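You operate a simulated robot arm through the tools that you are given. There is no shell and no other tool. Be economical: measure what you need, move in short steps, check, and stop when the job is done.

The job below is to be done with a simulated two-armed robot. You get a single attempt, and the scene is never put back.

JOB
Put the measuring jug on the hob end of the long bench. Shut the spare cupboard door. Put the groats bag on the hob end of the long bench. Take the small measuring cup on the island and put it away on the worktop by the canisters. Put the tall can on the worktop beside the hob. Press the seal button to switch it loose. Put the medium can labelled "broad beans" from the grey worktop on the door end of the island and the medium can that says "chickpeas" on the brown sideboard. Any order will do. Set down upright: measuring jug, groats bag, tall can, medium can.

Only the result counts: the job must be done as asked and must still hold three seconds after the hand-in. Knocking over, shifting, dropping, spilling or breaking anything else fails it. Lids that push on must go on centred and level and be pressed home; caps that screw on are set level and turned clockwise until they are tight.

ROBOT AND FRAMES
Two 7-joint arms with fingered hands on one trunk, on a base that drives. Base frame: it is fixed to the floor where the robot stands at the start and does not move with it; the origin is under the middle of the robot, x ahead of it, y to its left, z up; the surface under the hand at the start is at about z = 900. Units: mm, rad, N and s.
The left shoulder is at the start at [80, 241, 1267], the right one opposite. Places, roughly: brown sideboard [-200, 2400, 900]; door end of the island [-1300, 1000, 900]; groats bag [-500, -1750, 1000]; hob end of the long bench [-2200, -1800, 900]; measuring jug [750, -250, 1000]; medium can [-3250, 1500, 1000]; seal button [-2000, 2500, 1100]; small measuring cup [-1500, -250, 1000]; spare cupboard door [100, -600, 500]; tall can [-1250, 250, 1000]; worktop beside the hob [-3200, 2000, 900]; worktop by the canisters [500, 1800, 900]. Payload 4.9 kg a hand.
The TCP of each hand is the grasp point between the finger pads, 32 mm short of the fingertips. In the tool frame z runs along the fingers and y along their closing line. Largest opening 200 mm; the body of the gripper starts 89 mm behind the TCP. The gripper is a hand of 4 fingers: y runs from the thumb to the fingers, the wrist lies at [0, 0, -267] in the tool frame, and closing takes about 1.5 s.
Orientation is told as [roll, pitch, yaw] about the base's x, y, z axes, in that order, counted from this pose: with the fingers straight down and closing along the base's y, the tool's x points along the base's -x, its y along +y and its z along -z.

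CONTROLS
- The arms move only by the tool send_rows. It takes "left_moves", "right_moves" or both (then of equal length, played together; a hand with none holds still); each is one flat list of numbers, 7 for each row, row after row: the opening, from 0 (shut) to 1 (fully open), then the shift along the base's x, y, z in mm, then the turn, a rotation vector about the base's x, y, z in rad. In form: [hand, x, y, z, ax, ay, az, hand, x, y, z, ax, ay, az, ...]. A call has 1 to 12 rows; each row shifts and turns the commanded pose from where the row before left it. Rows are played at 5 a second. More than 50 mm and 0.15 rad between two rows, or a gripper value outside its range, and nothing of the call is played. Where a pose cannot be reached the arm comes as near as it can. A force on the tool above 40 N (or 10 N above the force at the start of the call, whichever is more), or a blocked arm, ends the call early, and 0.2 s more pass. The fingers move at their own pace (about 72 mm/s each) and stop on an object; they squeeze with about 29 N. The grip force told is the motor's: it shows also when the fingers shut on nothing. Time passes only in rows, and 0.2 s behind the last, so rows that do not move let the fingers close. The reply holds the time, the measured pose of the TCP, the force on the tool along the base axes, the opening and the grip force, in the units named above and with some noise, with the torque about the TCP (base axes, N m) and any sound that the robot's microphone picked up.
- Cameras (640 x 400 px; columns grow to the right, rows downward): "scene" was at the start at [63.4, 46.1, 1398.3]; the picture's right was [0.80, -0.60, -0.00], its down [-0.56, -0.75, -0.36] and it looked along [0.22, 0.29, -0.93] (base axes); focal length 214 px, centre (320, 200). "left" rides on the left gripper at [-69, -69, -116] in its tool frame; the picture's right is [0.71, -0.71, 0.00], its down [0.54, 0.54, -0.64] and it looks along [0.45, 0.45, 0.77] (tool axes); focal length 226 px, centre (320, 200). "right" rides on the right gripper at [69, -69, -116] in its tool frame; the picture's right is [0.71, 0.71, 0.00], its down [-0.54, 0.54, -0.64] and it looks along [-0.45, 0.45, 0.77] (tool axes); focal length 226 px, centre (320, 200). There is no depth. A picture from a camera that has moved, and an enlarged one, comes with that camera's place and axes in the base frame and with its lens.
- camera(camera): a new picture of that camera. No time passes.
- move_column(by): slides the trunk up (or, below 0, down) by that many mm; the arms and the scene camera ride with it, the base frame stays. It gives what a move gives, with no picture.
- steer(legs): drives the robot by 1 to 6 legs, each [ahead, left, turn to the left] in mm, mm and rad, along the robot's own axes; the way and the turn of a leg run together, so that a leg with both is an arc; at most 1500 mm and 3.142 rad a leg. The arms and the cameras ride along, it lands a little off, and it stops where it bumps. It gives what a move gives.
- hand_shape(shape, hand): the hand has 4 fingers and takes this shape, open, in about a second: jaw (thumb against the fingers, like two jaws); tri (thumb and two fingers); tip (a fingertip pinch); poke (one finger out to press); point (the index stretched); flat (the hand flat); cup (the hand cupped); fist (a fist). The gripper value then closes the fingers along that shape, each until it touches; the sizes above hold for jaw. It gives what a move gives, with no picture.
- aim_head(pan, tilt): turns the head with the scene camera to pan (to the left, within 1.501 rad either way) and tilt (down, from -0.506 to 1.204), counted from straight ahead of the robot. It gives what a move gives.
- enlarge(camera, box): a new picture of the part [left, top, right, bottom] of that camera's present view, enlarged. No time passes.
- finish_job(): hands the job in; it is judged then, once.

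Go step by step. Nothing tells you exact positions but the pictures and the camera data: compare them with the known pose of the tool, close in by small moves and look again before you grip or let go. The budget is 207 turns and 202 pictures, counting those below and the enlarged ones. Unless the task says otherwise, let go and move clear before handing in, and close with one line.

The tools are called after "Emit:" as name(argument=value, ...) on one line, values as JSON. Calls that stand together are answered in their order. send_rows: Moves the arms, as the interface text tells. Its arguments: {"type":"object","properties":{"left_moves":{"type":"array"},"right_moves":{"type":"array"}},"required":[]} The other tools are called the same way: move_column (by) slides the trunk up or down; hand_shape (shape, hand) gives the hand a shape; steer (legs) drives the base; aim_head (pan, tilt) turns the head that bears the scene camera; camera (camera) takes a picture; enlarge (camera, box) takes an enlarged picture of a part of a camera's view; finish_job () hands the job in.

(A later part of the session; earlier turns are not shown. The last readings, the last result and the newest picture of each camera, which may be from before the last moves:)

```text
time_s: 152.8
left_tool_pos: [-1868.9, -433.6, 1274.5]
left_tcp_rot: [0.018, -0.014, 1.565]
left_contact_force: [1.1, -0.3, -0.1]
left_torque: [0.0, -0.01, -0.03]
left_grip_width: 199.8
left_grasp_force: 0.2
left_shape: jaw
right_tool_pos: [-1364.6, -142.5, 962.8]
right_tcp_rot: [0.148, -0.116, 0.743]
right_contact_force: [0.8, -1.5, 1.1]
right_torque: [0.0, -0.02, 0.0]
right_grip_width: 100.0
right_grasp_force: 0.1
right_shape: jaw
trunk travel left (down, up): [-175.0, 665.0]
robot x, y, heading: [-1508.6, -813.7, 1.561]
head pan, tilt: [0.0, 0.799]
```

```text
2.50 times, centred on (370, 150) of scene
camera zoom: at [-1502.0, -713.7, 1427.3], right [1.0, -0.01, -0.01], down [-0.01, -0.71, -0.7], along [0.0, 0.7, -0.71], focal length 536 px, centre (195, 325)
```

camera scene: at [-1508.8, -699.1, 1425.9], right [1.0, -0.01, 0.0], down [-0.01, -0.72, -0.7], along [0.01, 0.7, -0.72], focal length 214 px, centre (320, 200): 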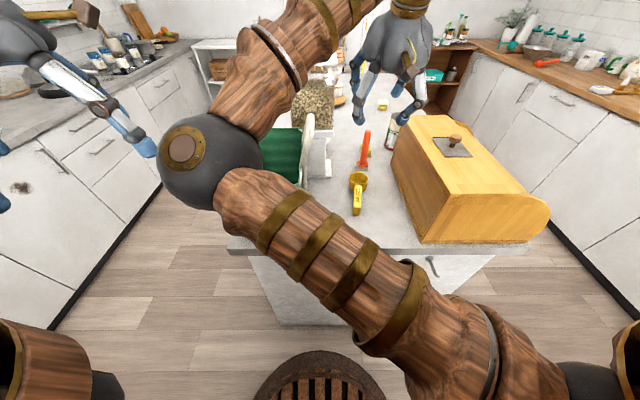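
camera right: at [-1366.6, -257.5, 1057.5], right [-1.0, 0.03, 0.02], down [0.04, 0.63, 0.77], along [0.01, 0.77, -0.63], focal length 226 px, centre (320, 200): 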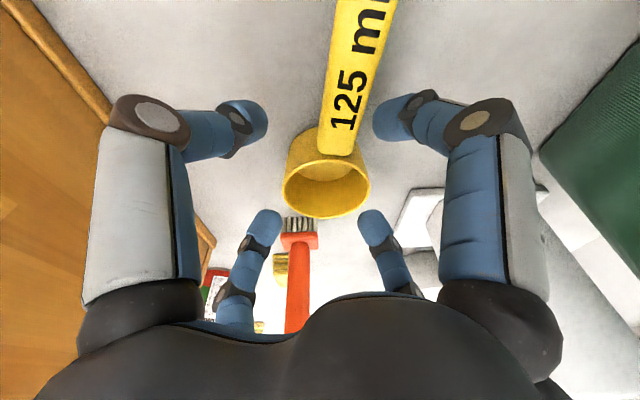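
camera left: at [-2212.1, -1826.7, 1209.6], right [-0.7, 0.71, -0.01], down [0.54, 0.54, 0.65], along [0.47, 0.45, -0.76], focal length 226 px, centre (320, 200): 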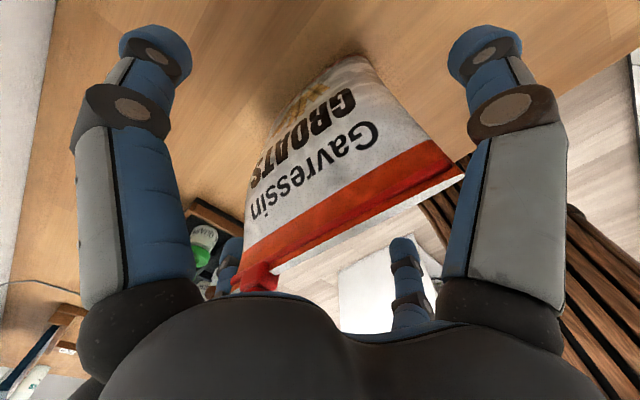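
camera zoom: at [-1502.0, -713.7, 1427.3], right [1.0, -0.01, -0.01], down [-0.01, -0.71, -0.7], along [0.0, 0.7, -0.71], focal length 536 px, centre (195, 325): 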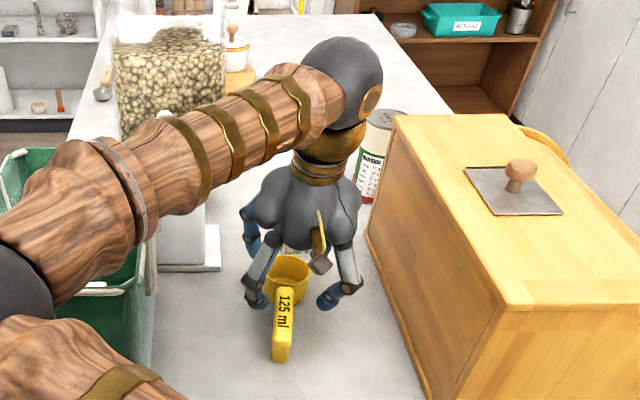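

The whole robot leaned slightly: the right elbow probably presses on the caddy. I raise the hand at once and look.

Emit:
send_rows(right_moves=[0.5, 0, 0, 30, 0, 0, 0, 0.5, 0, 0, 30, 0, 0, 0, 0.5, 0, 0, 30, 0, 0, 0, 0.5, 0, 0, 0, 0, 0, 0])

Emit:
camera(camera="scene")

```text
time_s: 153.8
left_tool_pos: [-1876.4, -421.3, 1269.0]
left_tcp_rot: [0.014, -0.003, 1.566]
left_contact_force: [0.0, 0.2, 0.8]
left_torque: [-0.01, 0.0, 0.01]
left_grip_width: 199.9
left_grasp_force: 0.1
left_shape: jaw
right_tool_pos: [-1374.3, -133.5, 1043.4]
right_tcp_rot: [0.128, -0.106, 0.75]
right_contact_force: [-1.0, -0.2, 0.3]
right_torque: [-0.01, 0.03, 0.0]
right_grip_width: 100.3
right_grasp_force: 0.2
right_shape: jaw
trunk travel left (down, up): [-175.0, 665.0]
robot x, y, heading: [-1513.0, -811.7, 1.562]
head pan, tilt: [0.0, 0.799]
```

```text
111 pictures are left
camera scene: at [-1510.2, -699.8, 1425.8], right [1.0, -0.01, 0.0], down [-0.01, -0.72, -0.7], along [0.01, 0.7, -0.72], focal length 214 px, centre (320, 200)
```

scene: 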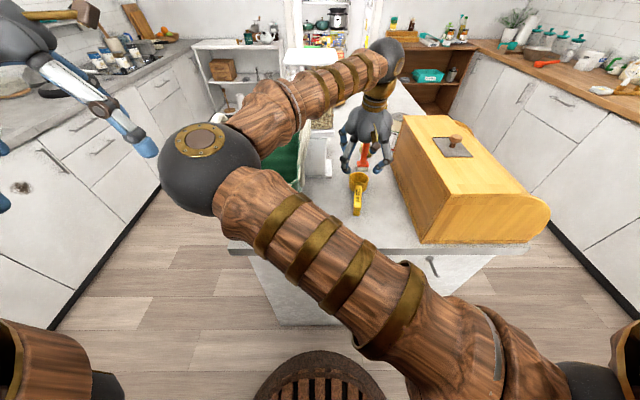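

I raise the trunk 180 so the elbow stays well above the caddy, then check the caddy.

Emit:
move_column(by=200)

Emit:
camera(camera="scene")

```text
time_s: 156.0
left_tool_pos: [-1875.8, -422.8, 1468.7]
left_tcp_rot: [0.014, -0.005, 1.567]
left_contact_force: [0.6, -1.0, -0.2]
left_torque: [0.01, -0.03, 0.02]
left_grip_width: 200.0
left_grasp_force: 0.0
left_shape: jaw
right_tool_pos: [-1374.3, -133.8, 1243.1]
right_tcp_rot: [0.13, -0.108, 0.748]
right_contact_force: [0.3, -0.2, 0.5]
right_torque: [-0.01, -0.01, -0.04]
right_grip_width: 100.4
right_grasp_force: 0.0
right_shape: jaw
trunk travel left (down, up): [-375.0, 465.0]
robot x, y, heading: [-1510.6, -815.4, 1.564]
head pan, tilt: [0.0, 0.799]
```

```text
110 pictures are left
camera scene: at [-1509.7, -700.1, 1625.9], right [1.0, -0.01, 0.0], down [-0.01, -0.72, -0.7], along [0.01, 0.7, -0.72], focal length 214 px, centre (320, 200)
```

scene: 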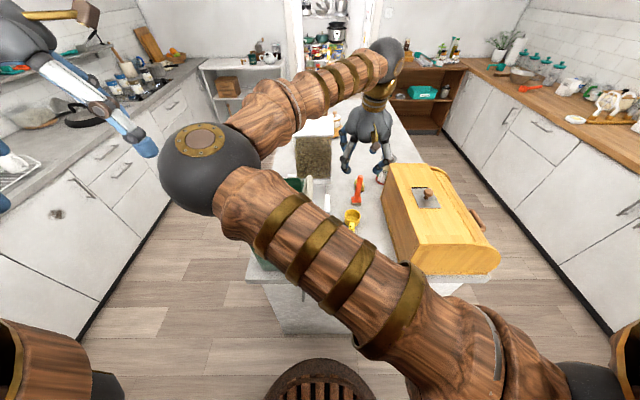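

I lower the hand again with the higher elbow, watching that the body doesn't lean.

Emit:
send_rows(right_moves=[0.5, 1, 0, -45, 0, 0, 0, 0.5, 1, 0, -45, 0, 0, 0, 0.5, 1, 0, -45, 0, 0, 0, 0.5, 0, 0, -45, 0, 0, 0, 0.5, 0, 0, -40, 0, 0, 0, 0.5, 0, 0, 0, 0, 0, 0])

Emit:
camera(camera="scene")

Emit:
camera(camera="right")

```text
time_s: 157.4
left_tool_pos: [-1876.0, -423.2, 1470.0]
left_tcp_rot: [0.013, -0.005, 1.565]
left_contact_force: [0.9, -0.5, 0.0]
left_torque: [0.01, 0.01, -0.01]
left_grip_width: 200.0
left_grasp_force: 0.1
left_shape: jaw
right_tool_pos: [-1370.2, -135.2, 1022.8]
right_tcp_rot: [0.132, -0.106, 0.747]
right_contact_force: [-0.4, -0.1, 0.0]
right_torque: [0.01, 0.02, -0.01]
right_grip_width: 100.1
right_grasp_force: 0.0
right_shape: jaw
trunk travel left (down, up): [-375.0, 465.0]
robot x, y, heading: [-1509.1, -813.9, 1.567]
head pan, tilt: [0.0, 0.799]
```

```text
109 pictures are left
camera scene: at [-1509.6, -700.9, 1626.1], right [1.0, -0.01, 0.0], down [-0.01, -0.72, -0.7], along [0.01, 0.7, -0.72], focal length 214 px, centre (320, 200)
```

scene: 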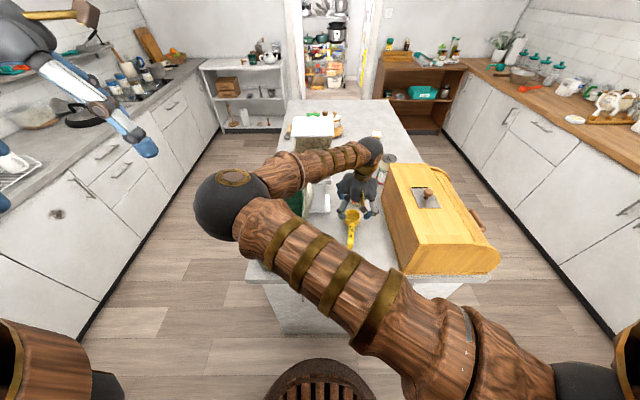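

```text
108 pictures are left
camera right: at [-1372.4, -250.0, 1120.4], right [-1.0, 0.03, 0.01], down [0.03, 0.65, 0.76], along [0.01, 0.76, -0.65], focal length 226 px, centre (320, 200)
```

right: 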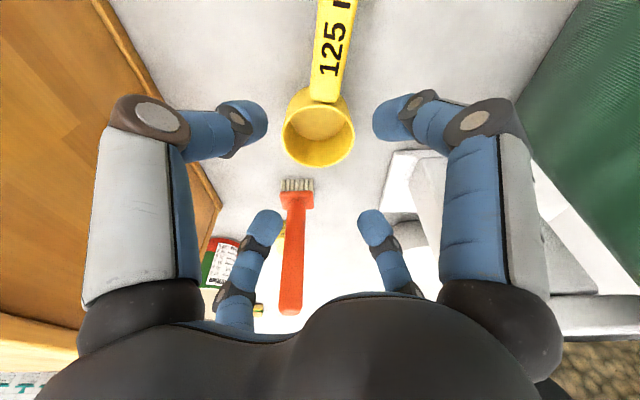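

Elbow clearance over the caddy handles (≈1235) is thin, so I raise the trunk another 120 first.

Emit:
move_column(by=120)

Emit:
send_rows(right_moves=[0.5, 0, 0, -45, 0, 0, 0, 0.5, 0, 0, -45, 0, 0, 0, 0.5, 0, 0, -40, 0, 0, 0, 0.5, 0, 0, -30, 0, 0, 0, 0.5, 0, 0, -25, 0, 0, 0, 0.5, 0, 0, -10, 0, 0, 0, 0.5, 0, 0, 0, 0, 0, 0])

Emit:
camera(camera="right")

Emit:
camera(camera="scene")

```text
time_s: 158.9
left_tool_pos: [-1875.2, -421.4, 1590.2]
left_tcp_rot: [0.013, -0.001, 1.564]
left_contact_force: [0.8, -0.3, -0.2]
left_torque: [0.01, -0.01, -0.02]
left_grip_width: 200.3
left_grasp_force: 0.1
left_shape: jaw
right_tool_pos: [-1370.2, -134.1, 1142.6]
right_tcp_rot: [0.129, -0.108, 0.749]
right_contact_force: [-0.1, -1.0, -0.7]
right_torque: [-0.01, -0.01, -0.03]
right_grip_width: 100.3
right_grasp_force: 0.0
right_shape: jaw
trunk travel left (down, up): [-495.0, 345.0]
robot x, y, heading: [-1511.2, -812.4, 1.564]
head pan, tilt: [0.0, 0.799]
```

```text
time_s: 160.5
left_tool_pos: [-1875.6, -423.5, 1589.9]
left_tcp_rot: [0.014, -0.004, 1.566]
left_contact_force: [-1.0, -1.1, -0.3]
left_torque: [0.02, -0.01, 0.01]
left_grip_width: 199.9
left_grasp_force: 0.0
left_shape: jaw
right_tool_pos: [-1370.9, -134.5, 948.3]
right_tcp_rot: [0.13, -0.107, 0.75]
right_contact_force: [-0.5, 1.0, 0.2]
right_torque: [-0.02, -0.01, 0.03]
right_grip_width: 100.3
right_grasp_force: 0.1
right_shape: jaw
trunk travel left (down, up): [-495.0, 345.0]
robot x, y, heading: [-1512.8, -813.6, 1.564]
head pan, tilt: [0.0, 0.799]
```

```text
107 pictures are left
camera right: at [-1372.1, -249.3, 1046.2], right [-1.0, 0.03, 0.01], down [0.03, 0.65, 0.76], along [0.01, 0.76, -0.65], focal length 226 px, centre (320, 200)
```

right: 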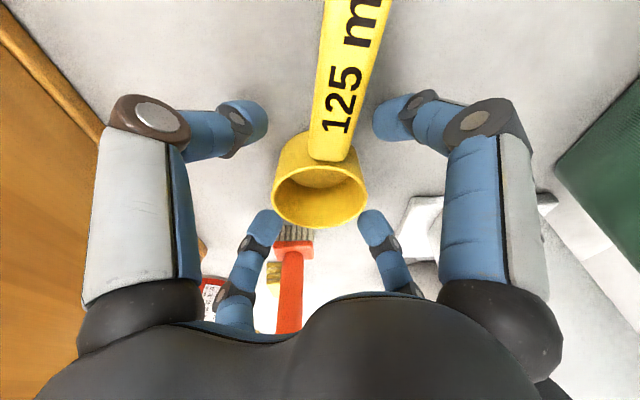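

```text
106 pictures are left
camera scene: at [-1509.8, -700.7, 1746.0], right [1.0, -0.01, 0.0], down [-0.01, -0.72, -0.7], along [0.01, 0.7, -0.72], focal length 214 px, centre (320, 200)
```

scene: 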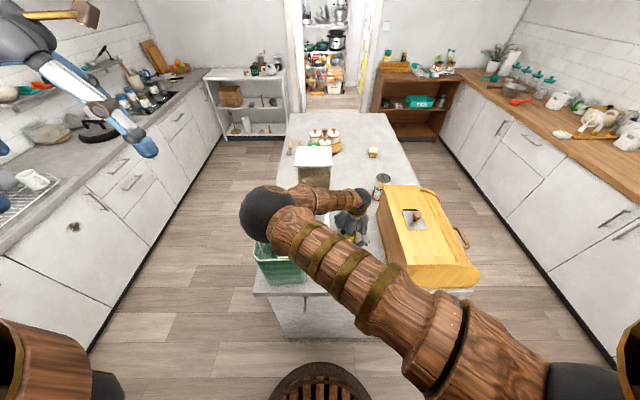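

No lean, cup between the fingers. I adjust slightly and close.

Emit:
send_rows(right_moves=[0.5, 0, 4, -4, 0, 0, 0, 0.4, 0, 0, 0, 0, 0, 0, 0.2, 0, 0, 0, 0, 0, 0, 0.1, 0, 0, 0, 0, 0, 0, 0.1, 0, 0, 0, 0, 0, 0, 0.1, 0, 0, 0, 0, 0, 0])

Emit:
camera(camera="right")

```text
time_s: 161.9
left_tool_pos: [-1875.6, -423.5, 1588.5]
left_tcp_rot: [0.015, -0.002, 1.566]
left_contact_force: [0.4, 0.0, -0.5]
left_torque: [0.01, 0.03, -0.05]
left_grip_width: 199.7
left_grasp_force: 0.0
left_shape: jaw
right_tool_pos: [-1369.6, -130.1, 944.1]
right_tcp_rot: [0.131, -0.109, 0.75]
right_contact_force: [0.8, -0.4, -0.5]
right_torque: [-0.08, -0.04, 0.04]
right_grip_width: 57.1
right_grasp_force: 28.7
right_shape: jaw
trunk travel left (down, up): [-495.0, 345.0]
robot x, y, heading: [-1509.1, -810.5, 1.57]
head pan, tilt: [0.0, 0.799]
```

```text
105 pictures are left
camera right: at [-1371.7, -245.2, 1041.7], right [-1.0, 0.03, 0.01], down [0.03, 0.65, 0.76], along [0.01, 0.76, -0.65], focal length 226 px, centre (320, 200)
```

right: 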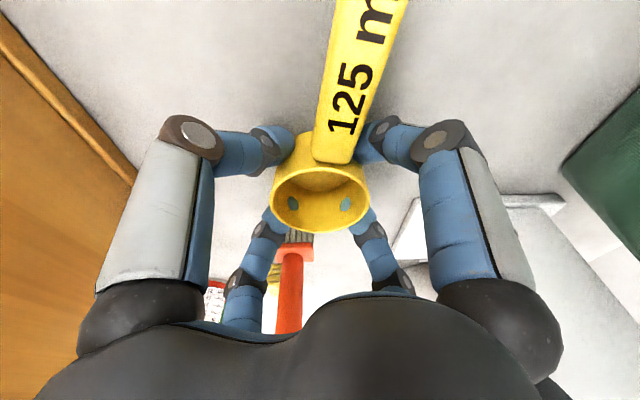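

Gripped at 57 mm. I lift straight up.

Emit:
send_rows(right_moves=[0.1, 0, 0, 15, 0, 0, 0, 0.1, 0, -2, 25, 0, 0, 0, 0.1, 0, -3, 35, 0, 0, 0, 0.1, 0, -3, 45, 0, 0, 0, 0.1, 0, 0, 45, 0, 0, 0, 0.1, 0, 0, 45, 0, 0, 0, 0.1, 0, 0, 45, 0, 0, 0, 0.1, 0, 0, 45, 0, 0, 0])

Emit:
camera(camera="right")

```text
time_s: 163.7
left_tool_pos: [-1876.5, -424.0, 1588.7]
left_tcp_rot: [0.014, -0.005, 1.567]
left_contact_force: [-0.7, 0.0, -0.1]
left_torque: [0.02, 0.02, -0.01]
left_grip_width: 200.0
left_grasp_force: 0.1
left_shape: jaw
right_tool_pos: [-1369.8, -140.5, 1244.2]
right_tcp_rot: [0.131, -0.111, 0.748]
right_contact_force: [0.3, -0.2, -1.6]
right_torque: [0.03, -0.03, -0.02]
right_grip_width: 56.6
right_grasp_force: 29.2
right_shape: jaw
trunk travel left (down, up): [-495.0, 345.0]
robot x, y, heading: [-1508.8, -814.5, 1.559]
head pan, tilt: [0.0, 0.799]
```

```text
104 pictures are left
camera right: at [-1372.9, -254.7, 1341.1], right [-1.0, 0.03, 0.01], down [0.03, 0.65, 0.76], along [0.01, 0.76, -0.65], focal length 226 px, centre (320, 200)
```

right: 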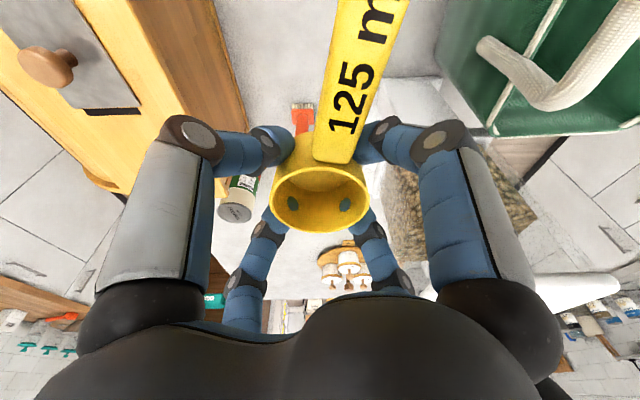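

The cup is held. I retract the hand to the right and check the caddy's place.

Emit:
send_rows(right_moves=[0.1, 0, -40, 0, 0, 0, 0, 0.1, 0, -45, 0, 0, 0, 0, 0.1, 30, -35, 0, 0, 0, 0, 0.1, 30, -35, 0, 0, 0, 0, 0.1, 30, -35, 0, 0, 0, 0, 0.1, 35, -35, 0, 0, 0, 0, 0.1, 35, -35, 0, 0, 0, 0, 0.1, 35, -35, 0, 0, 0, 0, 0.1, 35, -35, 0, 0, 0, 0, 0.1, 35, -35, 0, 0, 0, 0, 0.1, 45, 0, 0, 0, 0, 0, 0.1, 45, 0, 0, 0, 0, 0])

Emit:
camera(camera="scene")

```text
time_s: 166.3
left_tool_pos: [-1872.8, -422.1, 1590.2]
left_tcp_rot: [0.016, -0.003, 1.565]
left_contact_force: [0.4, 0.5, 0.5]
left_torque: [0.02, 0.08, -0.02]
left_grip_width: 199.9
left_grasp_force: 0.0
left_shape: jaw
right_tool_pos: [-982.0, -428.3, 1251.9]
right_tcp_rot: [0.131, -0.108, 0.749]
right_contact_force: [-0.1, 0.2, -0.7]
right_torque: [0.02, 0.02, 0.01]
right_grip_width: 56.9
right_grasp_force: 29.0
right_shape: jaw
right hand out of reach, approached as far as the arm can: row 7, 8, 9, 10
trunk travel left (down, up): [-495.0, 345.0]
robot x, y, heading: [-1511.8, -814.8, 1.565]
head pan, tilt: [0.0, 0.799]
```

```text
103 pictures are left
camera scene: at [-1506.1, -699.4, 1746.0], right [1.0, -0.01, 0.0], down [-0.01, -0.72, -0.7], along [0.0, 0.7, -0.72], focal length 214 px, centre (320, 200)
```

scene: 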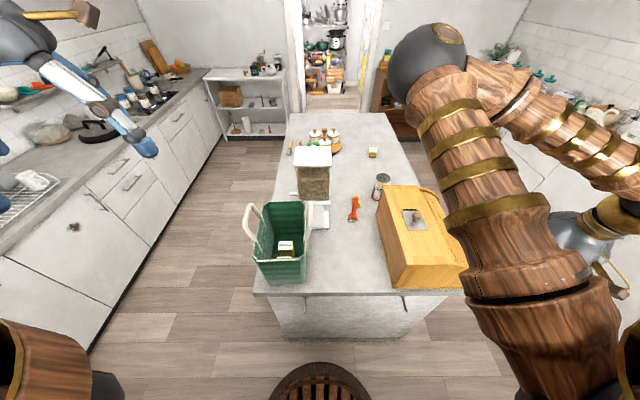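

Emit:
enlarge(camera="scene", box=[230, 190, 350, 310])

```text
3.33 times, centred on (290, 250) of scene
camera zoom: at [-1506.1, -699.4, 1746.0], right [1.0, -0.01, 0.0], down [-0.01, -0.72, -0.7], along [0.0, 0.7, -0.72], focal length 715 px, centre (420, 33)
```

zoom: 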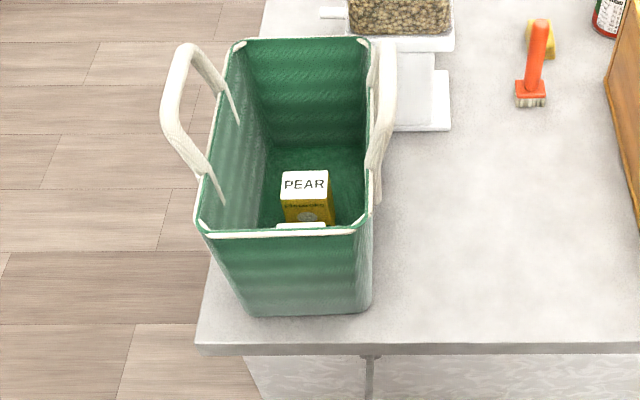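

The caddy is where it was. Now I drive round to the other aisle to take the tall can from the east side, facing the island.

Emit:
steer(legs=[[-150, 0, 0], [0, -1110, 0], [1230, 0, 0], [0, 0, 1.571]])

Emit:
aim_head(pan=0.0, tilt=0.7)

Emit:
camera(camera="scene")

```text
time_s: 182.8
left_tool_pos: [-745.3, -102.9, 1589.0]
left_tcp_rot: [0.013, -0.004, 3.14]
left_contact_force: [0.3, -0.6, 0.5]
left_torque: [0.06, 0.0, 0.02]
left_grip_width: 200.1
left_grasp_force: 0.0
left_shape: jaw
right_tool_pos: [-742.4, 788.1, 1253.0]
right_tcp_rot: [0.131, -0.108, 2.322]
right_contact_force: [0.9, -0.3, 0.2]
right_torque: [0.0, 0.03, 0.0]
right_grip_width: 56.8
right_grasp_force: 28.8
right_shape: jaw
trunk travel left (down, up): [-495.0, 345.0]
robot x, y, heading: [-358.6, 260.8, 3.137]
head pan, tilt: [0.0, 0.799]
```

```text
time_s: 183.5
left_tool_pos: [-744.7, -105.1, 1590.1]
left_tcp_rot: [0.013, -0.003, 3.143]
left_contact_force: [0.3, -0.4, 0.1]
left_torque: [0.01, 0.0, 0.03]
left_grip_width: 199.8
left_grasp_force: 0.0
left_shape: jaw
right_tool_pos: [-742.5, 785.2, 1254.1]
right_tcp_rot: [0.131, -0.108, 2.323]
right_contact_force: [-0.3, -0.4, 0.6]
right_torque: [0.03, 0.03, 0.02]
right_grip_width: 56.5
right_grasp_force: 28.8
right_shape: jaw
trunk travel left (down, up): [-495.0, 345.0]
robot x, y, heading: [-361.0, 265.2, 3.138]
head pan, tilt: [0.0, 0.7]
```

```text
101 pictures are left
camera scene: at [-472.4, 264.9, 1754.2], right [0.0, 1.0, 0.0], down [0.64, 0.0, -0.76], along [-0.76, 0.0, -0.64], focal length 214 px, centre (320, 200)
```

scene: 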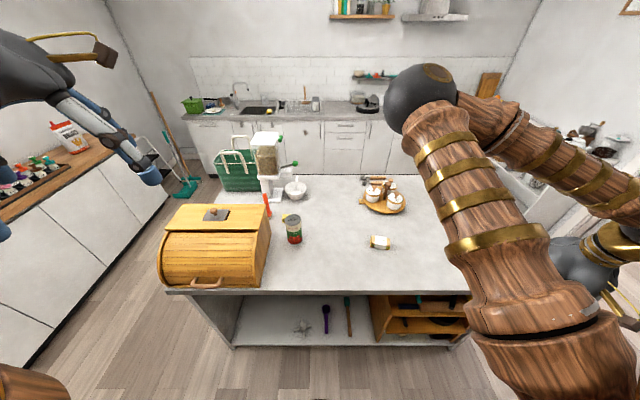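

Emit:
enlarge(camera="scene", box=[240, 190, 340, 270])

```text
5.00 times, centred on (290, 230) of scene
camera zoom: at [-472.4, 264.9, 1754.2], right [0.0, 1.0, 0.0], down [0.64, 0.0, -0.76], along [-0.76, 0.0, -0.64], focal length 1072 px, centre (470, 50)
```

zoom: 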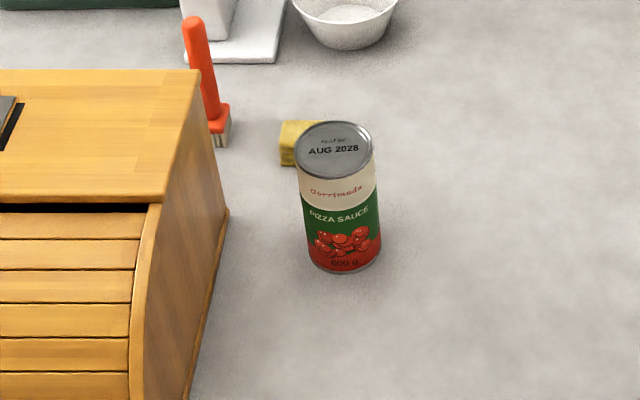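

The tall can (pizza sauce) stands at about [-1185, 135], Ø74, ~130 high. I lower the trunk a bit and bring the left hand over it with 45° yaw.

Emit:
move_column(by=-150)

Emit:
send_rows(left_moves=[1, -36, 20, -15, 0, 0, 0.131, 1, -36, 20, -15, 0, 0, 0.131, 1, -36, 20, -15, 0, 0, 0.131, 1, -36, 20, -15, 0, 0, 0.131, 1, -36, 20, -15, 0, 0, 0.131, 1, -36, 20, -15, 0, 0, 0.13, 1, -36, 20, -15, 0, 0, 0, 1, -36, 20, -15, 0, 0, 0, 0.7, -36, 20, -15, 0, 0, 0, 0.7, -36, 20, -15, 0, 0, 0, 0.7, -36, 20, -15, 0, 0, 0, 0.7, -36, 20, -15, 0, 0, 0])

Emit:
camera(camera="scene")

Emit:
camera(camera="left")

```text
time_s: 185.2
left_tool_pos: [-743.9, -104.4, 1440.0]
left_tcp_rot: [0.015, -0.004, 3.142]
left_contact_force: [-0.4, 0.0, -0.1]
left_torque: [0.0, -0.01, 0.0]
left_grip_width: 200.0
left_grasp_force: 0.0
left_shape: jaw
right_tool_pos: [-742.4, 786.7, 1103.0]
right_tcp_rot: [0.131, -0.108, 2.324]
right_contact_force: [0.6, 0.1, -1.0]
right_torque: [0.04, 0.02, 0.01]
right_grip_width: 56.8
right_grasp_force: 29.4
right_shape: jaw
trunk travel left (down, up): [-345.0, 495.0]
robot x, y, heading: [-359.4, 263.3, 3.131]
head pan, tilt: [0.0, 0.7]
```

```text
time_s: 187.8
left_tool_pos: [-1181.4, 138.7, 1257.9]
left_tcp_rot: [0.017, -0.003, -2.356]
left_contact_force: [-0.2, 0.5, 0.8]
left_torque: [0.0, -0.02, -0.03]
left_grip_width: 140.2
left_grasp_force: 0.0
left_shape: jaw
right_tool_pos: [-745.2, 787.5, 1101.7]
right_tcp_rot: [0.131, -0.105, 2.325]
right_contact_force: [-1.0, -0.2, -0.4]
right_torque: [-0.01, 0.03, 0.01]
right_grip_width: 56.9
right_grasp_force: 29.3
right_shape: jaw
trunk travel left (down, up): [-345.0, 495.0]
robot x, y, heading: [-354.7, 262.9, 3.142]
head pan, tilt: [0.0, 0.7]
```

```text
99 pictures are left
camera scene: at [-475.0, 267.2, 1604.0], right [0.0, 1.0, 0.0], down [0.65, 0.0, -0.76], along [-0.76, 0.0, -0.65], focal length 214 px, centre (320, 200)
```

scene: 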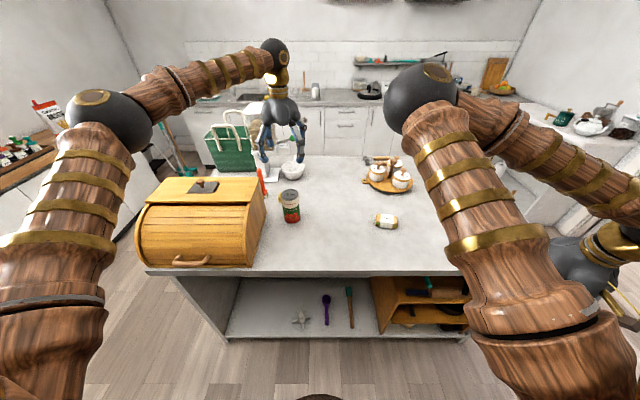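

```text
98 pictures are left
camera left: at [-1278.9, 140.4, 1373.0], right [0.0, 1.0, -0.01], down [0.76, 0.01, 0.65], along [0.65, -0.01, -0.76], focal length 226 px, centre (320, 200)
```

left: 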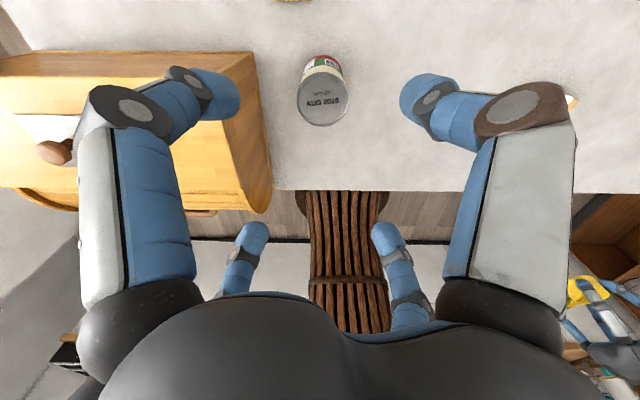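

Aligned over the can. I descend.

Emit:
send_rows(left_moves=[0.6, 0, 0, -45, 0, 0, 0, 0.6, 0, 0, -45, 0, 0, 0, 0.6, 0, 0, -45, 0, 0, 0, 0.6, 0, 0, -45, 0, 0, 0, 0.6, 0, 0, -20, 0, 0, 0, 0.6, 0, 0, 0, 0, 0, 0])

Emit:
camera(camera="left")

Emit:
enlarge(camera="scene", box=[220, 110, 360, 240])

```text
time_s: 189.2
left_tool_pos: [-1177.6, 135.2, 1060.4]
left_tcp_rot: [0.014, -0.003, -2.358]
left_contact_force: [0.5, 0.0, 0.3]
left_torque: [-0.01, 0.0, 0.01]
left_grip_width: 120.7
left_grasp_force: 0.0
left_shape: jaw
right_tool_pos: [-742.3, 786.6, 1104.2]
right_tcp_rot: [0.13, -0.107, 2.323]
right_contact_force: [0.9, -0.2, -1.1]
right_torque: [-0.02, 0.04, 0.0]
right_grip_width: 56.8
right_grasp_force: 29.3
right_shape: jaw
trunk travel left (down, up): [-345.0, 495.0]
robot x, y, heading: [-355.4, 261.9, 3.136]
head pan, tilt: [0.0, 0.7]
```

```text
97 pictures are left
camera left: at [-1274.1, 136.6, 1175.4], right [0.0, 1.0, -0.01], down [0.76, 0.01, 0.65], along [0.65, -0.01, -0.76], focal length 226 px, centre (320, 200)
```

left: 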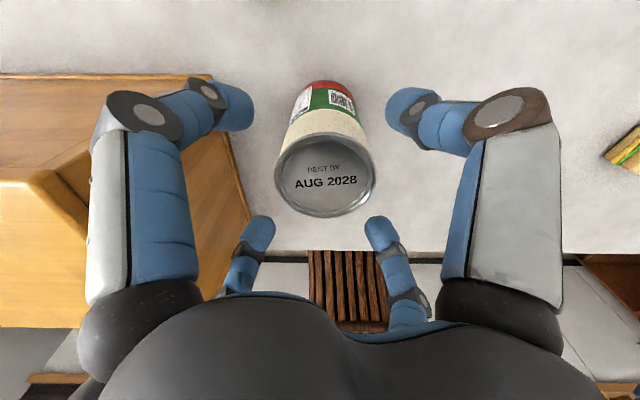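

```text
3.08 times, centred on (290, 175) of scene
camera zoom: at [-471.7, 264.9, 1604.3], right [0.0, 1.0, 0.0], down [0.64, 0.0, -0.77], along [-0.77, 0.0, -0.64], focal length 660 px, centre (412, 277)
```

zoom: 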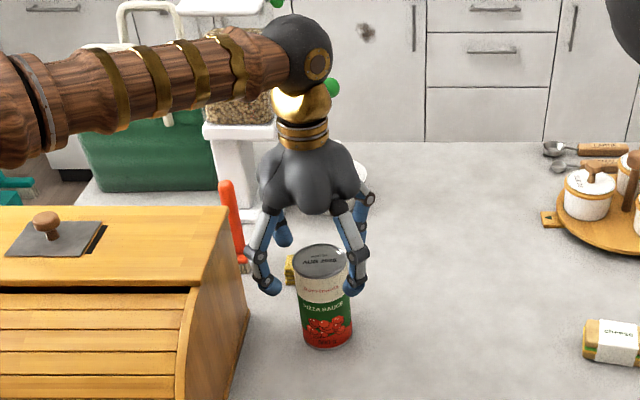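

Good. Down to the can and close.

Emit:
send_rows(left_moves=[0.6, -1, 4, -30, 0, 0, 0, 0.6, 0, 0, -25, 0, 0, 0, 0.6, 0, 0, -15, 0, 0, 0, 0.4, 0, 0, 0, 0, 0, 0, 0.2, 0, 0, 0, 0, 0, 0, 0.2, 0, 0, 0, 0, 0, 0, 0.2, 0, 0, 0, 0, 0, 0, 0.2, 0, 0, 0, 0, 0, 0])

Emit:
camera(camera="left")

```text
time_s: 191.0
left_tool_pos: [-1178.2, 140.3, 989.1]
left_tcp_rot: [0.016, -0.004, -2.355]
left_contact_force: [-0.1, 0.3, -1.1]
left_torque: [0.04, 0.06, 0.02]
left_grip_width: 66.5
left_grasp_force: 28.9
left_shape: jaw
right_tool_pos: [-743.5, 786.4, 1103.7]
right_tcp_rot: [0.129, -0.109, 2.325]
right_contact_force: [-0.7, -0.3, -0.2]
right_torque: [0.03, 0.05, 0.02]
right_grip_width: 56.9
right_grasp_force: 29.5
right_shape: jaw
trunk travel left (down, up): [-345.0, 495.0]
robot x, y, heading: [-357.9, 263.3, 3.13]
head pan, tilt: [0.0, 0.7]
```

```text
95 pictures are left
camera left: at [-1276.2, 141.5, 1104.1], right [0.0, 1.0, -0.01], down [0.76, 0.01, 0.65], along [0.65, -0.01, -0.76], focal length 226 px, centre (320, 200)
```

left: 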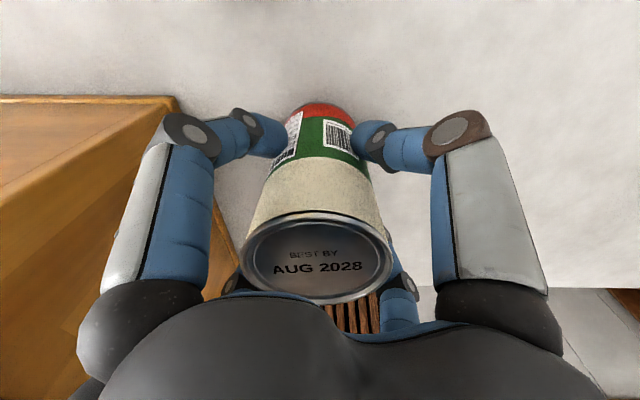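

Gripped. Lift and draw back.

Emit:
send_rows(left_moves=[0.2, 0, 0, 20, 0, 0, 0, 0.2, 0, 0, 35, 0, 0, 0, 0.2, 0, 0, 45, 0, 0, 0, 0.2, 0, 0, 45, 0, 0, 0, 0.2, 0, 0, 45, 0, 0, 0, 0.2, 40, 0, 25, 0, 0, 0, 0.2, 45, 0, 0, 0, 0, 0, 0.2, 45, 0, 0, 0, 0, 0, 0.2, 45, 0, 0, 0, 0, 0, 0.2, 45, 0, 0, 0, 0, 0, 0.2, 45, 0, 0, 0, 0, 0, 0.2, 45, 0, 0, 0, 0, 0])

Emit:
camera(camera="scene")

```text
time_s: 193.6
left_tool_pos: [-867.4, 139.1, 1204.8]
left_tcp_rot: [0.015, -0.004, -2.356]
left_contact_force: [0.4, -1.0, -7.1]
left_torque: [-0.02, 0.02, 0.01]
left_grip_width: 66.2
left_grasp_force: 29.1
left_shape: jaw
right_tool_pos: [-741.5, 786.2, 1105.1]
right_tcp_rot: [0.131, -0.109, 2.322]
right_contact_force: [0.7, 1.0, -0.2]
right_torque: [0.0, 0.07, -0.01]
right_grip_width: 56.7
right_grasp_force: 29.2
right_shape: jaw
trunk travel left (down, up): [-345.0, 495.0]
robot x, y, heading: [-357.9, 258.9, 3.142]
head pan, tilt: [0.0, 0.7]
```

```text
94 pictures are left
camera scene: at [-470.6, 264.5, 1604.4], right [0.0, 1.0, 0.0], down [0.64, 0.0, -0.77], along [-0.77, 0.0, -0.64], focal length 214 px, centre (320, 200)
```

scene: 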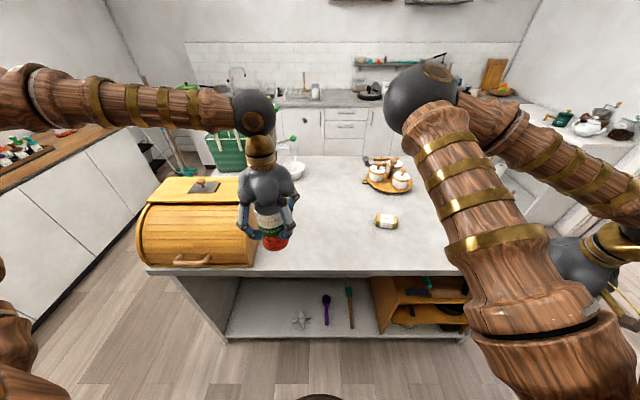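

Can held (7 N). I drive up the aisle and turn to face the canister worktop.

Emit:
steer(legs=[[0, 950, 0], [0, 0, -1.571], [0, 0, -1.571]])

Emit:
aim_head(pan=0.3, tilt=0.55)

Emit:
camera(camera="scene")

Emit:
aim_head(pan=1.1, tilt=0.55)

Emit:
camera(camera="scene")

```text
time_s: 206.2
left_tool_pos: [154.3, -546.1, 1204.1]
left_tcp_rot: [0.016, -0.001, 0.803]
left_contact_force: [-0.1, -0.5, -6.6]
left_torque: [-0.02, 0.01, 0.01]
left_grip_width: 66.0
left_grasp_force: 28.6
left_shape: jaw
right_tool_pos: [38.2, -1194.7, 1103.2]
right_tcp_rot: [0.129, -0.108, -0.799]
right_contact_force: [-0.2, 0.4, -0.1]
right_torque: [-0.02, -0.02, 0.01]
right_grip_width: 56.6
right_grasp_force: 29.0
right_shape: jaw
trunk travel left (down, up): [-345.0, 495.0]
robot x, y, heading: [-357.8, -674.0, 0.014]
head pan, tilt: [0.0, 0.7]
```

```text
time_s: 206.9
left_tool_pos: [154.7, -546.2, 1203.3]
left_tcp_rot: [0.015, -0.001, 0.802]
left_contact_force: [0.3, -0.9, -7.0]
left_torque: [0.0, -0.05, 0.03]
left_grip_width: 66.1
left_grasp_force: 29.3
left_shape: jaw
right_tool_pos: [38.3, -1195.7, 1103.4]
right_tcp_rot: [0.132, -0.108, -0.801]
right_contact_force: [0.0, -0.1, -0.2]
right_torque: [-0.01, -0.04, -0.02]
right_grip_width: 56.4
right_grasp_force: 29.2
right_shape: jaw
trunk travel left (down, up): [-345.0, 495.0]
robot x, y, heading: [-357.0, -679.5, 0.01]
head pan, tilt: [0.3, 0.55]
```

```text
93 pictures are left
camera scene: at [-241.4, -648.9, 1617.3], right [0.31, -0.95, 0.0], down [-0.5, -0.16, -0.85], along [0.81, 0.26, -0.52], focal length 214 px, centre (320, 200)
```

scene: 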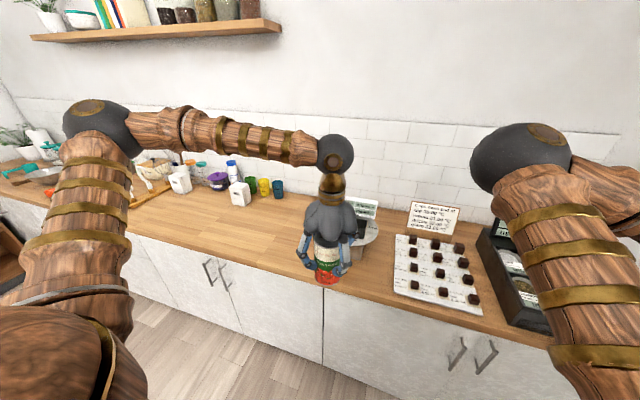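

```text
time_s: 208.1
left_tool_pos: [153.6, -546.2, 1203.2]
left_tcp_rot: [0.016, -0.001, 0.804]
left_contact_force: [-0.1, -0.1, -7.6]
left_torque: [-0.02, 0.0, 0.0]
left_grip_width: 66.0
left_grasp_force: 28.6
left_shape: jaw
right_tool_pos: [38.7, -1193.5, 1102.5]
right_tcp_rot: [0.13, -0.109, -0.799]
right_contact_force: [0.4, 0.3, -0.2]
right_torque: [0.01, -0.02, 0.0]
right_grip_width: 56.6
right_grasp_force: 29.4
right_shape: jaw
trunk travel left (down, up): [-345.0, 495.0]
robot x, y, heading: [-363.0, -677.5, 0.016]
head pan, tilt: [1.1, 0.55]
```

```text
92 pictures are left
camera scene: at [-287.1, -595.9, 1617.3], right [0.9, -0.44, 0.0], down [-0.23, -0.47, -0.85], along [0.38, 0.76, -0.52], focal length 214 px, centre (320, 200)
```

scene: 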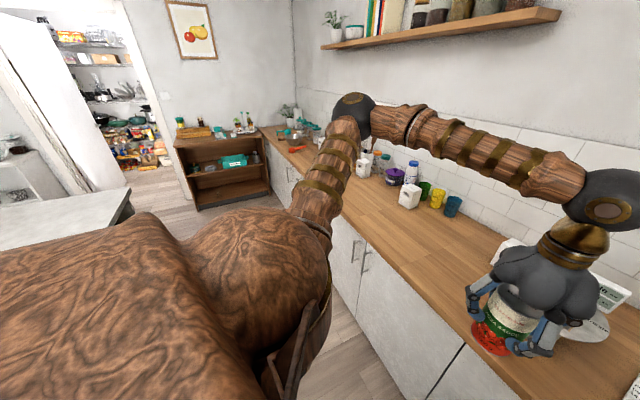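

I went the wrong way (legs count left), but nothing is harmed, and the spare door shows shut. Now drive left along the worktop to the canister end.

Emit:
steer(legs=[[0, 1500, 0], [0, 550, 0]])

Emit:
aim_head(pan=0.1, tilt=0.65)

Emit:
camera(camera="scene")

Emit:
aim_head(pan=0.9, tilt=0.6)

Emit:
camera(camera="scene")

```text
time_s: 218.3
left_tool_pos: [108.9, 1518.2, 1203.7]
left_tcp_rot: [0.016, -0.003, 0.816]
left_contact_force: [0.4, 0.1, -7.8]
left_torque: [-0.02, -0.02, 0.0]
left_grip_width: 65.9
left_grasp_force: 29.2
left_shape: jaw
right_tool_pos: [1.0, 868.8, 1102.9]
right_tcp_rot: [0.131, -0.106, -0.785]
right_contact_force: [1.0, 0.5, -0.7]
right_torque: [0.01, -0.06, -0.01]
right_grip_width: 56.3
right_grasp_force: 28.4
right_shape: jaw
trunk travel left (down, up): [-345.0, 495.0]
robot x, y, heading: [-402.9, 1378.8, 0.029]
head pan, tilt: [1.1, 0.55]
```

```text
time_s: 219.6
left_tool_pos: [107.7, 1519.2, 1203.5]
left_tcp_rot: [0.016, -0.003, 0.818]
left_contact_force: [0.4, -0.1, -7.3]
left_torque: [-0.03, 0.02, -0.01]
left_grip_width: 65.9
left_grasp_force: 28.9
left_shape: jaw
right_tool_pos: [0.7, 869.4, 1103.2]
right_tcp_rot: [0.13, -0.108, -0.784]
right_contact_force: [0.3, 0.0, -0.4]
right_torque: [0.0, -0.02, 0.02]
right_grip_width: 56.5
right_grasp_force: 29.0
right_shape: jaw
trunk travel left (down, up): [-345.0, 495.0]
robot x, y, heading: [-401.7, 1384.7, 0.031]
head pan, tilt: [0.099, 0.649]
```

```text
91 pictures are left
camera scene: at [-284.7, 1393.2, 1608.5], right [0.13, -0.99, 0.0], down [-0.6, -0.08, -0.8], along [0.79, 0.1, -0.61], focal length 214 px, centre (320, 200)
```

scene: 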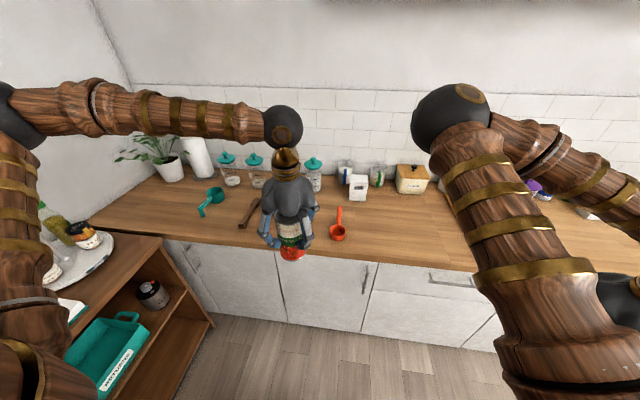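

```text
time_s: 220.7
left_tool_pos: [107.8, 1519.7, 1204.0]
left_tcp_rot: [0.017, -0.001, 0.817]
left_contact_force: [0.3, -0.5, -6.8]
left_torque: [-0.03, -0.04, 0.03]
left_grip_width: 66.1
left_grasp_force: 28.2
left_shape: jaw
right_tool_pos: [1.3, 868.7, 1103.1]
right_tcp_rot: [0.13, -0.109, -0.785]
right_contact_force: [0.0, 0.6, -0.3]
right_torque: [0.02, -0.03, 0.01]
right_grip_width: 56.4
right_grasp_force: 29.0
right_shape: jaw
trunk travel left (down, up): [-345.0, 495.0]
robot x, y, heading: [-400.1, 1379.2, 0.028]
head pan, tilt: [0.901, 0.6]
```

```text
90 pictures are left
camera scene: at [-317.9, 1452.6, 1612.8], right [0.8, -0.6, 0.0], down [-0.34, -0.45, -0.82], along [0.49, 0.66, -0.57], focal length 214 px, centre (320, 200)
```

scene: 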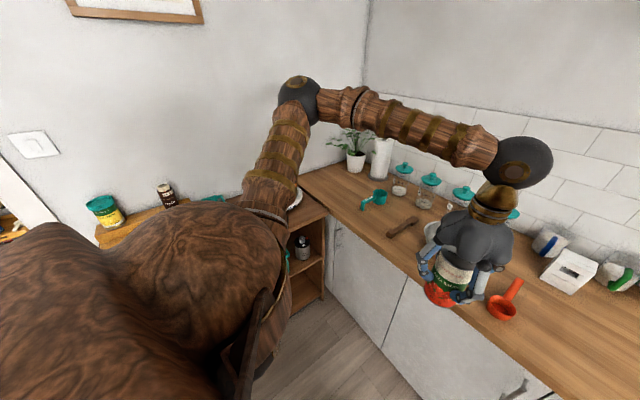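

There are other scoops here (teal, red). I move the left hand with the can aside to see the free spot.

Emit:
send_rows(left_moves=[0.2, -10, 45, 0, 0, 0, 0, 0.2, -10, 45, 0, 0, 0, 0, 0.2, -10, 45, 0, 0, 0, 0, 0.2, -10, 45, 0, 0, 0, 0, 0.2, -10, 45, 0, 0, 0, 0])

Emit:
aim_head(pan=0.25, tilt=0.6)

Emit:
camera(camera="scene")

```text
time_s: 221.9
left_tool_pos: [55.3, 1747.1, 1206.2]
left_tcp_rot: [0.011, -0.001, 0.816]
left_contact_force: [-0.1, 0.0, -7.3]
left_torque: [-0.03, 0.0, 0.04]
left_grip_width: 65.7
left_grasp_force: 28.8
left_shape: jaw
right_tool_pos: [0.4, 871.4, 1104.9]
right_tcp_rot: [0.129, -0.11, -0.783]
right_contact_force: [-1.5, 0.5, -0.3]
right_torque: [-0.04, -0.02, -0.02]
right_grip_width: 56.6
right_grasp_force: 29.2
right_shape: jaw
trunk travel left (down, up): [-345.0, 495.0]
robot x, y, heading: [-403.3, 1383.3, 0.029]
head pan, tilt: [0.901, 0.6]
```

```text
time_s: 222.9
left_tool_pos: [57.1, 1744.1, 1205.1]
left_tcp_rot: [0.014, -0.002, 0.818]
left_contact_force: [0.0, 0.6, -7.9]
left_torque: [-0.04, -0.01, 0.0]
left_grip_width: 65.7
left_grasp_force: 29.3
left_shape: jaw
right_tool_pos: [2.3, 869.9, 1104.2]
right_tcp_rot: [0.127, -0.109, -0.786]
right_contact_force: [-0.6, -0.5, -0.6]
right_torque: [0.0, -0.03, -0.01]
right_grip_width: 56.4
right_grasp_force: 29.8
right_shape: jaw
trunk travel left (down, up): [-345.0, 495.0]
robot x, y, heading: [-398.1, 1378.3, 0.029]
head pan, tilt: [0.25, 0.6]
```

```text
89 pictures are left
camera scene: at [-286.1, 1406.7, 1612.8], right [0.28, -0.96, 0.0], down [-0.54, -0.16, -0.82], along [0.79, 0.23, -0.57], focal length 214 px, centre (320, 200)
```

scene: 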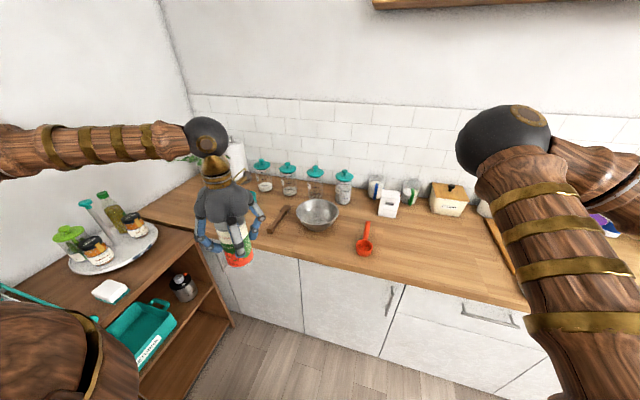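

Free spot chosen at about [480, 1960] between the wooden spoon and the teal scoop. I raise the left hand, then move closer and turn slightly left.

Emit:
send_rows(left_moves=[0.2, 0, 0, 45, 0, 0, 0, 0.2, 0, 0, 45, 0, 0, 0, 0.2, 0, 0, 45, 0, 0, 0, 0.2, 0, 0, 45, 0, 0, 0], right_moves=[0.1, 0, 0, 30, 0, 0, 0, 0.1, 0, 0, 30, 0, 0, 0, 0.1, 0, 0, 30, 0, 0, 0, 0.1, 0, 0, 0, 0, 0, 0])

Emit:
steer(legs=[[180, 235, 0], [0, 0, 0.47]])

Emit:
aim_head(pan=-0.05, tilt=0.7)

Emit:
camera(camera="scene")

```text
time_s: 223.9
left_tool_pos: [54.7, 1744.9, 1383.8]
left_tcp_rot: [0.016, -0.003, 0.817]
left_contact_force: [0.4, -0.9, -7.2]
left_torque: [0.03, 0.0, 0.0]
left_grip_width: 65.8
left_grasp_force: 28.9
left_shape: jaw
right_tool_pos: [-0.2, 870.6, 1192.9]
right_tcp_rot: [0.131, -0.107, -0.785]
right_contact_force: [0.9, -0.8, -0.9]
right_torque: [-0.01, -0.04, -0.01]
right_grip_width: 56.5
right_grasp_force: 29.2
right_shape: jaw
trunk travel left (down, up): [-345.0, 495.0]
robot x, y, heading: [-397.5, 1381.1, 0.027]
head pan, tilt: [0.25, 0.6]
```

```text
time_s: 227.3
left_tool_pos: [14.5, 2154.6, 1384.3]
left_tcp_rot: [0.017, -0.001, 1.283]
left_contact_force: [-0.3, 0.6, -7.4]
left_torque: [0.02, -0.01, 0.0]
left_grip_width: 65.8
left_grasp_force: 29.0
left_shape: jaw
right_tool_pos: [357.8, 1346.8, 1191.4]
right_tcp_rot: [0.129, -0.108, -0.323]
right_contact_force: [0.6, 0.7, -0.8]
right_torque: [0.02, 0.01, -0.02]
right_grip_width: 56.4
right_grasp_force: 29.3
right_shape: jaw
trunk travel left (down, up): [-345.0, 495.0]
robot x, y, heading: [-232.6, 1621.5, 0.497]
head pan, tilt: [0.25, 0.6]
```

```text
time_s: 228.1
left_tool_pos: [12.3, 2155.4, 1383.0]
left_tcp_rot: [0.013, -0.002, 1.28]
left_contact_force: [-0.8, 0.2, -7.1]
left_torque: [-0.03, -0.01, 0.0]
left_grip_width: 65.9
left_grasp_force: 29.1
left_shape: jaw
right_tool_pos: [356.0, 1347.7, 1192.1]
right_tcp_rot: [0.129, -0.107, -0.323]
right_contact_force: [1.5, -0.1, -0.8]
right_torque: [0.01, -0.05, 0.03]
right_grip_width: 56.6
right_grasp_force: 29.2
right_shape: jaw
trunk travel left (down, up): [-345.0, 495.0]
robot x, y, heading: [-228.8, 1622.4, 0.501]
head pan, tilt: [-0.051, 0.7]
```

```text
88 pictures are left
camera scene: at [-127.9, 1674.9, 1604.2], right [0.43, -0.9, 0.0], down [-0.58, -0.28, -0.76], along [0.69, 0.33, -0.64], focal length 214 px, centre (320, 200)
```

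scene: 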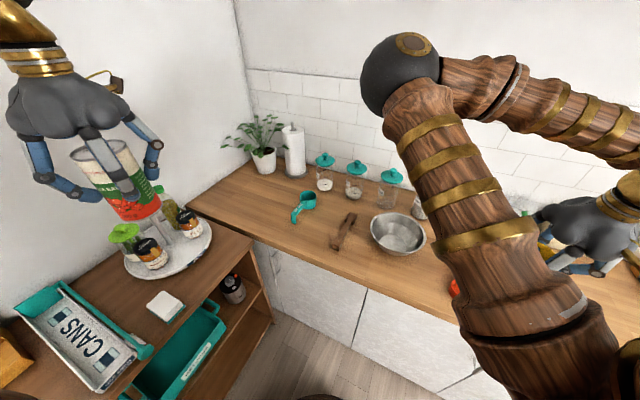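

I move the left hand further aside and swing the right hand towards the spot in two stages.

Emit:
send_rows(left_moves=[0.2, -23, 40, 0, 0, 0, 0, 0.2, -23, 40, 0, 0, 0, 0, 0.2, -23, 40, 0, 0, 0, 0, 0.2, 0, 0, 30, 0, 0, 0, 0.2, 0, 0, 30, 0, 0, 0, 0.2, 0, 0, 0, 0, 0, 0, 0.2, 0, 0, 0, 0, 0, 0, 0.2, 0, 0, 0, 0, 0, 0], right_moves=[0.1, 9, 46, 0, 0, 0, -0.08, 0.1, 9, 46, 0, 0, 0, -0.08, 0.1, 9, 46, 0, 0, 0, -0.08, 0.1, 9, 46, 0, 0, 0, -0.08, 0.1, 9, 46, 0, 0, 0, 0, 0.1, 9, 46, 0, 0, 0, 0, 0.1, 9, 46, 0, 0, 0, 0, 0.1, 9, 46, 0, 0, 0, 0])

Emit:
camera(camera="scene")

```text
time_s: 229.9
left_tool_pos: [-54.8, 2273.5, 1442.7]
left_tcp_rot: [0.013, -0.003, 1.281]
left_contact_force: [-0.9, 0.4, -7.9]
left_torque: [0.01, -0.02, -0.01]
left_grip_width: 65.8
left_grasp_force: 29.2
left_shape: jaw
right_tool_pos: [426.9, 1717.2, 1195.9]
right_tcp_rot: [0.131, -0.111, -0.64]
right_contact_force: [0.6, 0.2, -0.7]
right_torque: [-0.01, -0.05, 0.0]
right_grip_width: 56.7
right_grasp_force: 29.1
right_shape: jaw
trunk travel left (down, up): [-345.0, 495.0]
robot x, y, heading: [-229.2, 1620.1, 0.496]
head pan, tilt: [-0.051, 0.7]
```

```text
87 pictures are left
camera scene: at [-128.1, 1675.4, 1604.2], right [0.43, -0.9, 0.0], down [-0.58, -0.28, -0.76], along [0.69, 0.33, -0.64], focal length 214 px, centre (320, 200)
```

scene: 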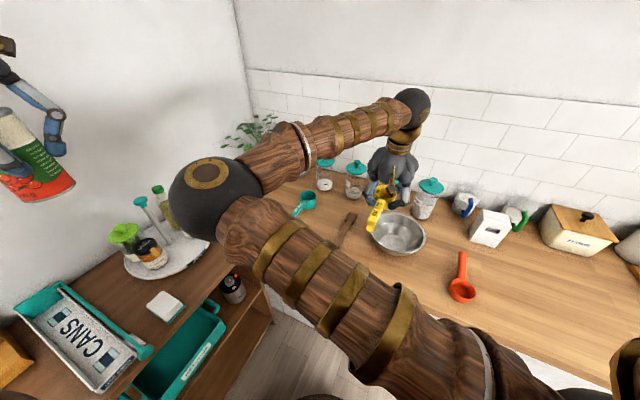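

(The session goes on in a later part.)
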